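You operate a simulated robot arm through the tools that you are given. There is no shell and no other tool. Be economical: measure what you need, move in short steps, check, and stop when the job is done.

Carry out the task below with a simulated robot arm. There is one attempt and no reset: what you move stays moved.

TASK
Stack the long gauze pack from the fittings trolley top on top of the large gauze pack.
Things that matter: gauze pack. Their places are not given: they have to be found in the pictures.

It is judged by the outcome, as a careful person would: the job done as asked, and still so three seconds after it is handed in. It fails if anything else is knocked over, pushed out of place, dropped, spilled or broken.

THE ROBOT
A 7-joint arm with a two-finger parallel gripper, fixed in place. Base frame: the origin is at the foot of the arm, x ahead of it, y to its left, z up; the work surface is at about z = 850. Lengths are in mm, angles in degrees, forces in N, time in s.
With the tool pointing down near the work surface it reaches from about 240 to 680 mm from the base axis. Its first joint turns from -66.0 to 66.0 degrees. Payload 2.4 kg.
Tool frame: the origin (TCP) lies between the finger pads and is the grasp point; the fingertips stand 30 mm ahead of it; z points along the fingers, y is the line along which they close. The gripper opens to 94 mm. The fingers are 28 mm wide and 10 mm thick; the gripper's body (50 by 96 mm) begins 55 mm behind the TCP.
Orientation is told as [roll, pitch, yaw] about the base's x, y, z axes, in that order, counted from this pose: with the fingers straight down and closing along the base's y, the tool's x points along the base's -x, its y along +y and its z along -z.

THE INTERFACE
- The arm moves only by the tool move_arm. Its argument "motion" is text: rows parted by semicolons, each of 7 numbers parted by spaces: the shift along the tool's x, y, z in mm, then the turn, a rotation vector about the tool's x, y, z in degrees, then the opening in per cent of the stroke, from 0 (shut) to 100 (fully open). In form: x y z ax ay az gripper; .... A call has 1 to 12 rows; each row is the pose to reach, as a shift and turn from the pose commanded when the call began, along the tool's axes at that moment. A row lasts 0.2 s, in which the tool goes at most 50 mm and 8.6 degrees; a call with a longer step from one row to the next is refused whole, and so is a gripper value outside its range. A pose out of reach is approached as far as the arm can. The call stops where the force on the tool passes 40 N (or 10 N more than at its start, if that is more) or the arm is blocked; 0.2 s more then pass. The fingers move at their own pace (about 153 mm/s each) and stop on an object; they squeeze with about 23 N. The grip force told is the motor's: it shows also when the fingers shut on nothing. Time passes only in rows, and 0.2 s behind the last, so rows that repeat a pose let the fingers close. It gives the time, the measured TCP pose, the force on the tool (base axes), the opening and the grip force at its end, in the units of the frame above (readings bear some noise).
- Cameras (640 x 400 px; columns grow to the right, rows downward): "scene" is fixed at [50, 493, 1435.1]; the picture's right is [-0.55, -0.83, 0.00], its down [-0.55, 0.36, -0.75] and it looks along [0.63, -0.42, -0.66] (base axes); focal length 357 px, centre (320, 200). "wrist" rides on the gripper at [-37, 0, -58] in the tool frame; the picture's right is [0.00, -1.00, 0.00], its down [0.97, 0.00, -0.24] and it looks along [0.24, 0.00, 0.97] (tool axes); focal length 218 px, centre (320, 200).
- snapshot(camera): a new picture of that camera. No time passes.
- pixel_to_xyz(camera, pixels): there is no depth. For up to 12 entries [column, row, z] of the newest picture of that camera ("zoom" is the newest enlarged one), the place [x, y] in the base frame at which the ray of that pixel passes the height z, good to about 2 mm. No time passes.
- close_up(camera, box): a new picture of the part [left, top, right, bottom] of that camera's present view, enlarged. No time passes.
- job_done(): hands the job in; it is judged then, once.

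Work in short steps. Measure before you move; look again where a grasp or a placing could have gone wrong, and mend it. You have 60 turns and 20 pictures in all, the two below and enlarged ones among them. Open the gripper and draw the arm clear of the work before you hand the job in, unless the task says otherwise; then end with one line.

The tools are called after "Emit:" as name(argument=value, ...) on one line, values as JSON. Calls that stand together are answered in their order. move_arm: Moves the arm, as the interface text tells. Its arguments: {"type":"object","properties":{"motion":{"type":"string"}},"required":["motion"]} The other tools are called the same way: snapshot (camera) takes a picture; pixel_to_xyz (camera, pixels) gives the place at which the rays of pixels pass given heights; close_up (camera, box) takes an enlarged picture of a part of a camera's view; job_done () hands the job in.

At the start:

```text
time_s: 0.0
position: [275.2, 170.0, 1122.3]
tool_rot: [0.1, -0.1, -0.1]
force: [-0.4, -1.0, 0.0]
gripper_width: 93.9
gripper_force: 0.0
```

scene: 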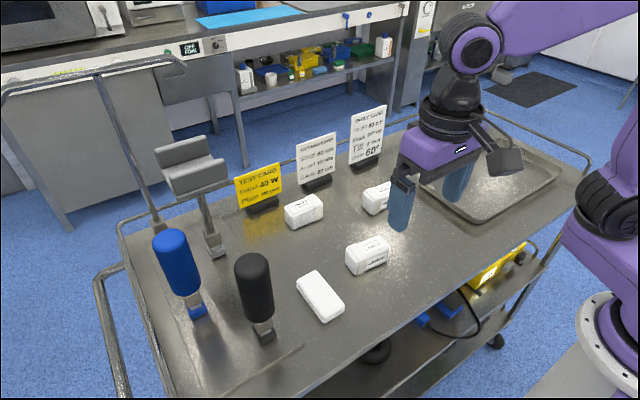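
wrist: 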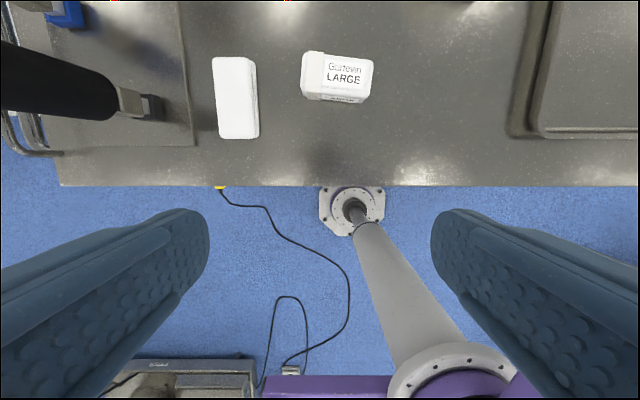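

The scene shows four white packs; the wrist view reads "LARGE" on one at (338,77), and the long one may be at (236,97). I enlarge the view to read the labels.

Emit:
close_up(camera="scene", box=[220, 160, 440, 330])

Emit:
close_up(camera="wrist", box=[180, 0, 420, 150])

```text
2.35 times, centred on (330, 245) of scene
```

zoom: 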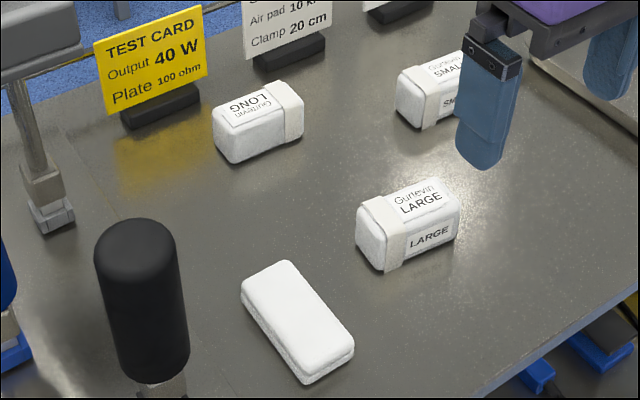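

```text
2.67 times, centred on (300, 75) of wrist
```

zoom: 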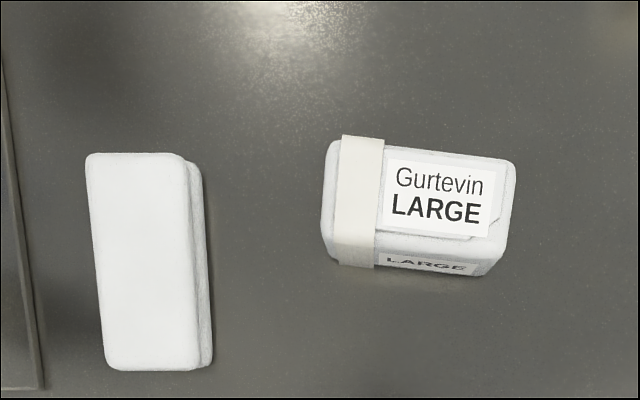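

The pack labelled LONG is at scene (303,211), SMALL at (376,198), LARGE at (367,255); the fourth pack has no label. I measure rough positions.

Emit:
pixel_to_xyz(camera="scene", pixels=[[303, 211, 870], [376, 198, 870], [367, 255, 870], [320, 297, 860], [258, 208, 850], [316, 185, 850], [365, 165, 850], [235, 205, 850], [355, 108, 930], [302, 150, 920], [240, 180, 910]])

Emit:
pixel_to_xyz(camera="wrist", pixels=[[338, 77, 885], [303, 90, 850], [365, 102, 850], [236, 97, 870], [301, 52, 885], [374, 60, 885]])

```text
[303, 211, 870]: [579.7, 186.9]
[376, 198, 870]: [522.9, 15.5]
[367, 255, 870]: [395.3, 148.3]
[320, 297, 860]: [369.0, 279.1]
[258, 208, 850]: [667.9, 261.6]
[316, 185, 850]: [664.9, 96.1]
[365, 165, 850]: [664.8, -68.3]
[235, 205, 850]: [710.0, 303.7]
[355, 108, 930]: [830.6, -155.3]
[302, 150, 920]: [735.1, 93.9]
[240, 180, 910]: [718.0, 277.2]
```

```text
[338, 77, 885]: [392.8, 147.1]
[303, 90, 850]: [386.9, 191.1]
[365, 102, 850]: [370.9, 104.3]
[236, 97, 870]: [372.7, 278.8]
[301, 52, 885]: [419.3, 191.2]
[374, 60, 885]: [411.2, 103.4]
```

I move high above the LONG pack for a wrist view.

Emit:
move_arm(motion="-45 3 0 0 0 0 100; -90 6 0 0 0 0 100; -135 9 0 0 0 0 100; -180 12 0 0 0 0 100; -225 14 0 0 0 0 100; -265 16 10 0 0 0 100; -280 17 20 0 0 0 100; -280 17 20 0 0 0 100")

Emit:
snapshot(camera="wrist")

```text
time_s: 1.8
position: [555.3, 189.6, 1102.7]
tool_rot: [0.1, -0.1, 0.0]
force: [-0.2, 0.5, 0.3]
gripper_width: 94.0
gripper_force: 0.0
```

```text
15 pictures are left
```

wrist: 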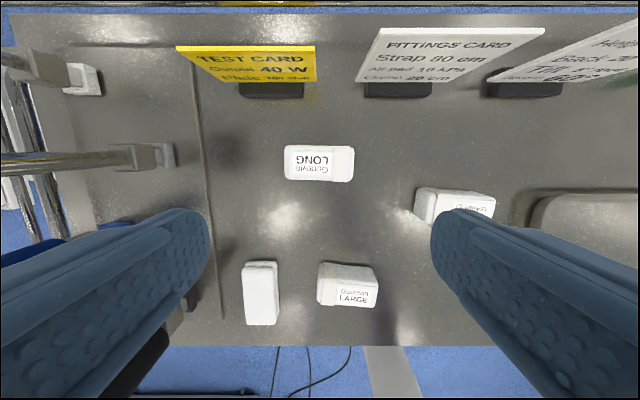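

Emit:
close_up(camera="wrist", box=[260, 130, 380, 205])

Emit:
close_up(camera="scene", box=[240, 180, 400, 280])

```text
5.33 times, centred on (320, 168) of wrist
```

zoom: 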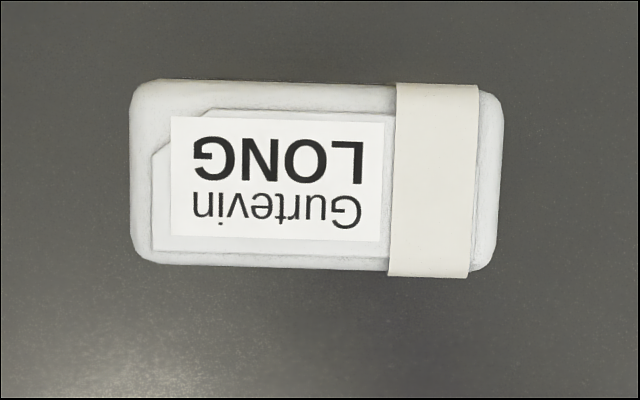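

```text
4.00 times, centred on (320, 230) of scene
```

zoom: 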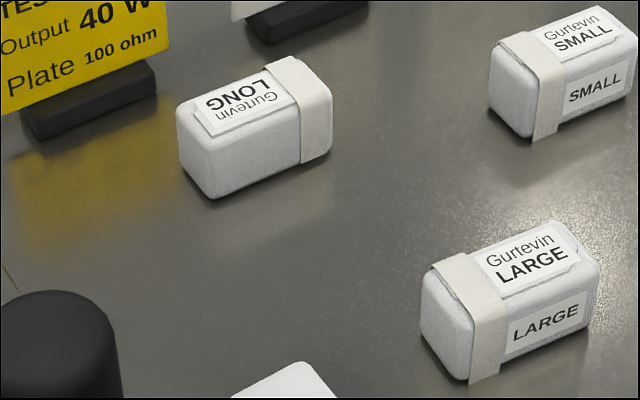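

Emit:
pixel_to_xyz(camera="zoom", pixels=[[212, 198, 850], [203, 138, 880], [203, 138, 890], [203, 138, 900], [326, 158, 850], [330, 96, 890], [470, 383, 850], [470, 318, 880], [470, 318, 890], [470, 318, 900], [595, 324, 850], [424, 350, 850]])

Emit:
pixel_to_xyz(camera="wrist", pixels=[[284.5, 147, 887], [353.5, 146, 887], [285, 179, 887], [354, 181, 887], [318, 263, 887], [376, 268, 887], [317, 301, 850], [374, 307, 850]])

```text
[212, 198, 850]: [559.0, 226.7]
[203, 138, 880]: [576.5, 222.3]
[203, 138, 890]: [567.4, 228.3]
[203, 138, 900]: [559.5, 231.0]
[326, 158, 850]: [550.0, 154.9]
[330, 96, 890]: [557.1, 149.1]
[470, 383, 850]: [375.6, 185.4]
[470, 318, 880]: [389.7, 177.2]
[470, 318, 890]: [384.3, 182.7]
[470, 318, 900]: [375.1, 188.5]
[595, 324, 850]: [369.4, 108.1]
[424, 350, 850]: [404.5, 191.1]
```

```text
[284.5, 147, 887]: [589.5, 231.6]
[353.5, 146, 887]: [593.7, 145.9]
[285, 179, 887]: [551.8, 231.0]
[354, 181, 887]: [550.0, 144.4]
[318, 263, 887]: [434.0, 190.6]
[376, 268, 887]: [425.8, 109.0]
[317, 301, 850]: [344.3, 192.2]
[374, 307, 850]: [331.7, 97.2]
```

The LONG pack is centred at about (572,188), about 40 wide along x and 86 along y, and about 40 high. I turn the tool 91° so the fingers close along x, and narrow the opening to clear the cards.

Emit:
move_arm(motion="0 0 0 0 0 8.3 80; 0 0 0 0 0 16.6 75; 0 0 0 0 0 24.9 75; 0 0 0 0 0 33.2 75; 0 0 0 0 0 41.5 75; 0 0 0 0 0 49.8 75; -5 0 0 0 0 58.1 75; -10 0 0 0 0 66.4 75; -15 0 0 0 0 74.7 75; -17 -1 0 0 0 83 75; -17 -1 0 0 0 91 75; -17 -1 0 0 0 91 75")

Emit:
snapshot(camera="wrist")

```text
time_s: 4.4
position: [569.6, 187.1, 1101.3]
tool_rot: [0.2, 0.1, -91.1]
force: [-0.6, 0.1, 0.9]
gripper_width: 70.5
gripper_force: 0.1
```

```text
12 pictures are left
```

wrist: 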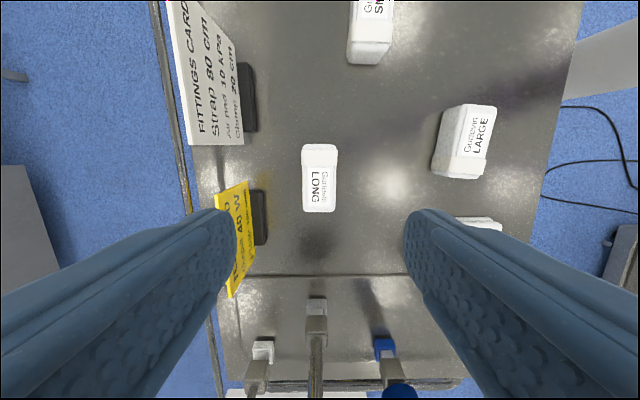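

Emit:
pixel_to_xyz(camera="wrist", pixels=[[302, 175, 888], [338, 175, 888], [320, 144, 888], [320, 212, 888], [268, 220, 860], [466, 105, 890], [497, 107, 890], [483, 179, 890], [448, 177, 890], [257, 110, 860], [432, 172, 850]])

```text
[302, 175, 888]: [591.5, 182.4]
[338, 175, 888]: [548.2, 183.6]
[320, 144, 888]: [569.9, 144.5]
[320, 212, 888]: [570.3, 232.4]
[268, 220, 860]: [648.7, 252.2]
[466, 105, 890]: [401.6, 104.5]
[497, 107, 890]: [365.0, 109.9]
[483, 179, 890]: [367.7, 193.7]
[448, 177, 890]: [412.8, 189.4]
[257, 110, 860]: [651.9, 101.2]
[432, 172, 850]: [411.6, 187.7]
```

LONG is centred at (570,188), right under the tool, and the card bases at x≈650 are clear. LARGE is at about (392,148) with its top near z≈900. I descend.

Emit:
move_arm(motion="0 0 45 0 0 0 75; 0 0 90 0 0 0 75; 0 0 130 0 0 0 75; 0 0 160 0 0 0 75; 0 0 180 0 0 0 75; 0 0 195 0 0 0 75; 0 0 195 0 0 0 75")

Emit:
snapshot(camera="scene")

```text
time_s: 6.0
position: [568.4, 186.1, 907.9]
tool_rot: [0.1, 0.1, -91.1]
force: [-0.6, -0.4, 0.6]
gripper_width: 70.4
gripper_force: 0.0
```

```text
11 pictures are left
```

scene: 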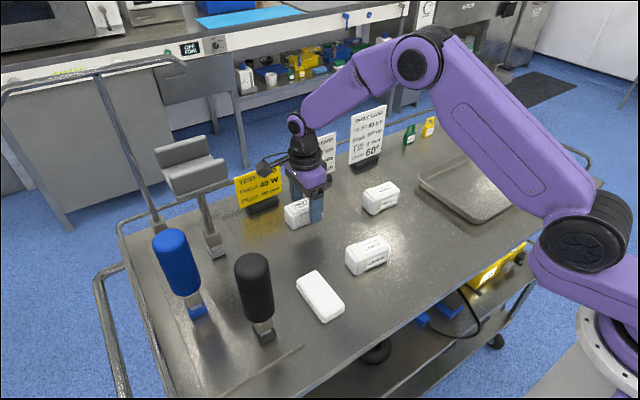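

Fingers straddle the pack. I finish the descent to TCP z≈887 and close.

Emit:
move_arm(motion="2 1.5 10 0 0 0 75; 2 1.5 21 0 0 0 75; 2 1.5 21 0 0 0 75; 2 1.5 21 0 0 0 30; 2 1.5 21 0 0 0 20; 2 1.5 21 0 0 0 20; 2 1.5 21 0 0 0 20")

```text
time_s: 7.6
position: [569.8, 187.5, 886.2]
tool_rot: [0.1, 0.1, -90.9]
force: [-0.2, 0.5, -0.4]
gripper_width: 46.0
gripper_force: 22.7
```

It holds at 46 mm with 22.7 N. I lift, keeping the grip shut.

Emit:
move_arm(motion="0 0 -10 0 0 0 10; 0 0 -30 0 0 0 10; 0 0 -60 0 0 0 10; 0 0 -95 0 0 0 10; 0 0 -120 0 0 0 10; 0 0 -120 0 0 0 10")

Emit:
snapshot(camera="wrist")

```text
time_s: 9.0
position: [572.0, 185.3, 1006.5]
tool_rot: [0.0, 0.0, -91.0]
force: [-0.5, -0.8, -0.4]
gripper_width: 45.7
gripper_force: 23.4
```

```text
10 pictures are left
```

wrist: 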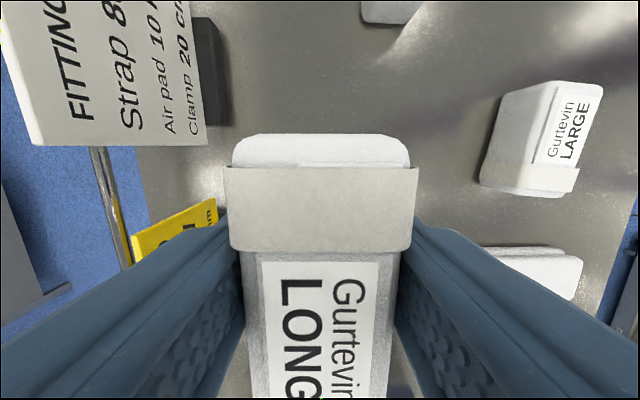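

Held well. I carry it over the LARGE pack (392,148), turning 5° to match its yaw.

Emit:
move_arm(motion="-8 -36 0 0 0 1 10; -16 -72 0 0 0 2 10; -24 -108 0 0 0 3 10; -32 -144 0 0 0 4 10; -41 -179 0 0 0 5 10; -41 -179 0 0 0 5 10; -41 -179 0 0 0 5 10")

Emit:
snapshot(camera="wrist")

Emit:
close_up(camera="scene", box=[290, 150, 450, 290])

```text
time_s: 10.6
position: [392.6, 149.4, 1003.4]
tool_rot: [0.0, 0.0, -96.0]
force: [0.2, -0.4, -1.3]
gripper_width: 45.9
gripper_force: 22.9
```

```text
9 pictures are left
```

wrist: 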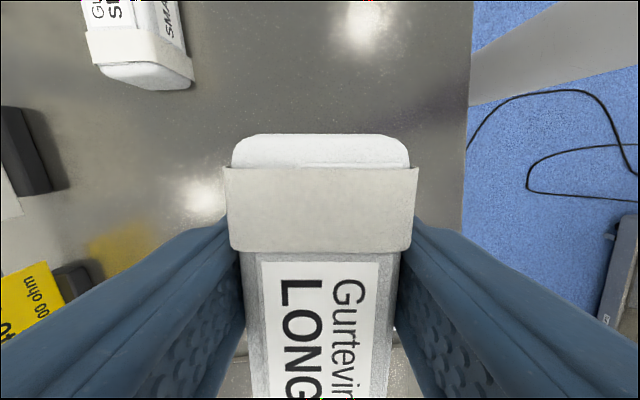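

```text
2.86 times, centred on (370, 220) of scene
```

zoom: 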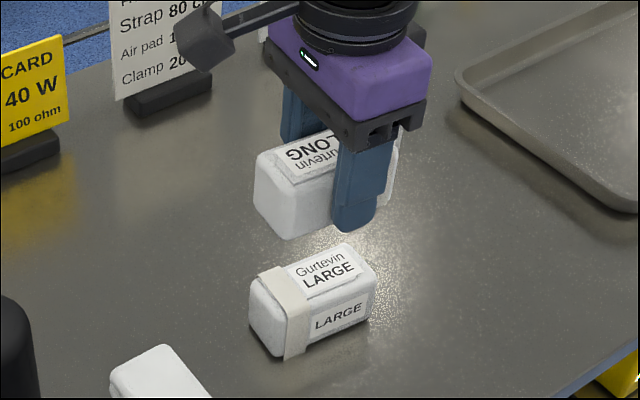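

Alignment looks right. I descend to just above LARGE (pack bottom near z≈910).

Emit:
move_arm(motion="0 0 25 0 0 0 10; 0 0 45 0 0 0 10; 0 0 55 0 0 0 10; 0 0 55 0 0 0 10")

Emit:
close_up(camera="scene", box=[310, 190, 430, 290])

```text
time_s: 11.6
position: [392.3, 151.0, 950.6]
tool_rot: [0.2, 0.1, -96.0]
force: [0.0, 0.0, -0.6]
gripper_width: 45.8
gripper_force: 23.0
```

```text
4.00 times, centred on (370, 240) of scene
```

zoom: 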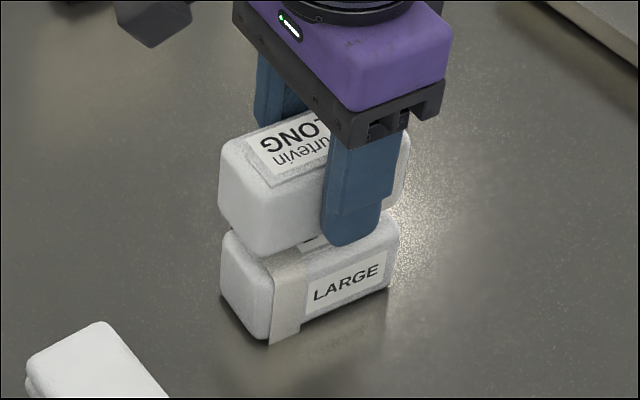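

Nicely aligned. I lower in fine steps and watch the force.

Emit:
move_arm(motion="-1 0 3 0 0 0 10; -1 0 6 0 0 0 10; -1 0 8 0 0 0 10; -1 0 8 0 0 0 10")

```text
time_s: 12.6
position: [392.3, 149.0, 941.9]
tool_rot: [0.2, 0.1, -96.0]
force: [0.5, -0.9, -0.4]
gripper_width: 45.9
gripper_force: 22.7
```

Emit:
move_arm(motion="0 0 1 0 0 0 10; 0 0 2 0 0 0 10; 0 0 3 0 0 0 10; 0 0 4 0 0 0 10; 0 0 4 0 0 0 10")

```text
time_s: 13.8
position: [392.8, 149.2, 938.6]
tool_rot: [0.0, 0.2, -96.0]
force: [0.5, 0.6, -1.2]
gripper_width: 45.7
gripper_force: 23.1
```

No contact yet; I go down in smaller steps.

Emit:
move_arm(motion="0 0 1 0 0 0 10; 0 0 2 0 0 0 10; 0 0 2 0 0 0 10")

Emit:
close_up(camera="scene", box=[330, 215, 410, 275])

```text
time_s: 14.6
position: [392.9, 149.0, 936.2]
tool_rot: [0.0, 0.0, -96.0]
force: [0.4, 0.8, -0.7]
gripper_width: 45.6
gripper_force: 22.9
```

```text
6.67 times, centred on (370, 245) of scene
```

zoom: 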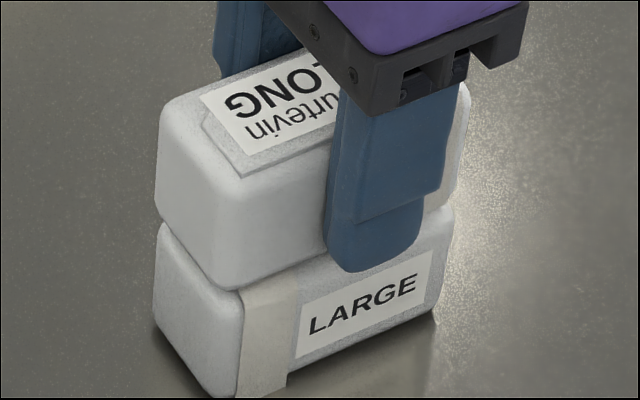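

Emit:
move_arm(motion="0 0 1 0 0 0 10; 0 0 2 0 0 0 10; 0 0 2 0 0 0 10")

```text
time_s: 15.4
position: [392.0, 149.2, 935.2]
tool_rot: [0.3, 0.2, -96.0]
force: [-1.8, -0.9, 19.2]
gripper_width: 45.9
gripper_force: 22.4
```

Contact at 19 N. I ease up 0.7 mm, open, and then withdraw straight up.

Emit:
move_arm(motion="0 0 -0.7 0 0 0 10; 0 0 -0.7 0 0 0 10; 0 0 -0.7 0 0 0 60; 0 0 -0.7 0 0 0 75; 0 0 -0.7 0 0 0 75; 0 0 -10 0 0 0 75; 0 0 -30 0 0 0 75; 0 0 -65 0 0 0 75; 0 0 -105 0 0 0 75; 0 0 -150 0 0 0 75; 0 0 -180 0 0 0 75")

Emit:
snapshot(camera="scene")

```text
time_s: 17.8
position: [391.6, 148.0, 1116.6]
tool_rot: [0.0, 0.1, -96.0]
force: [0.3, -0.4, 0.2]
gripper_width: 70.3
gripper_force: 0.0
```

```text
5 pictures are left
```

scene: 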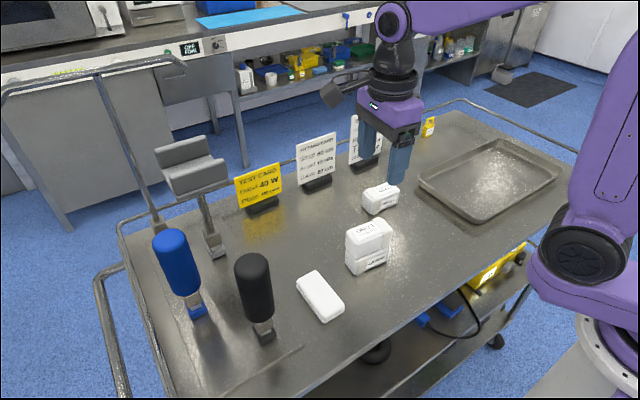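

The LONG pack sits squarely on the LARGE one at (367,247), nothing else has moved, and the arm is clear. I take one last close look.

Emit:
close_up(camera="scene", box=[320, 200, 420, 280])

```text
5.00 times, centred on (370, 240) of scene
```

zoom: 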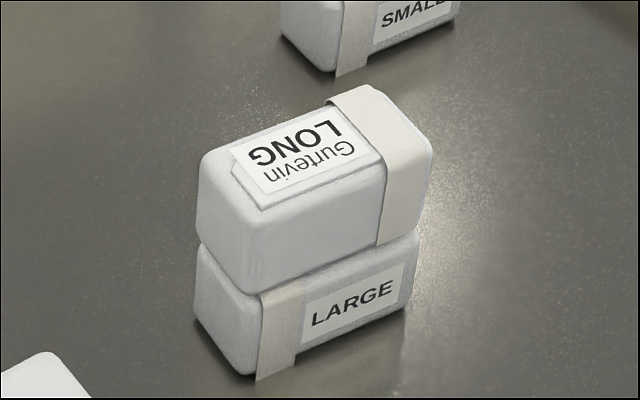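

The stack is stable and aligned, so I hand it in.

Emit:
job_done()

```text
The job is handed in.
```

The long gauze pack is stacked squarely on the large gauze pack; nothing else was moved, and the arm is clear with the gripper open.
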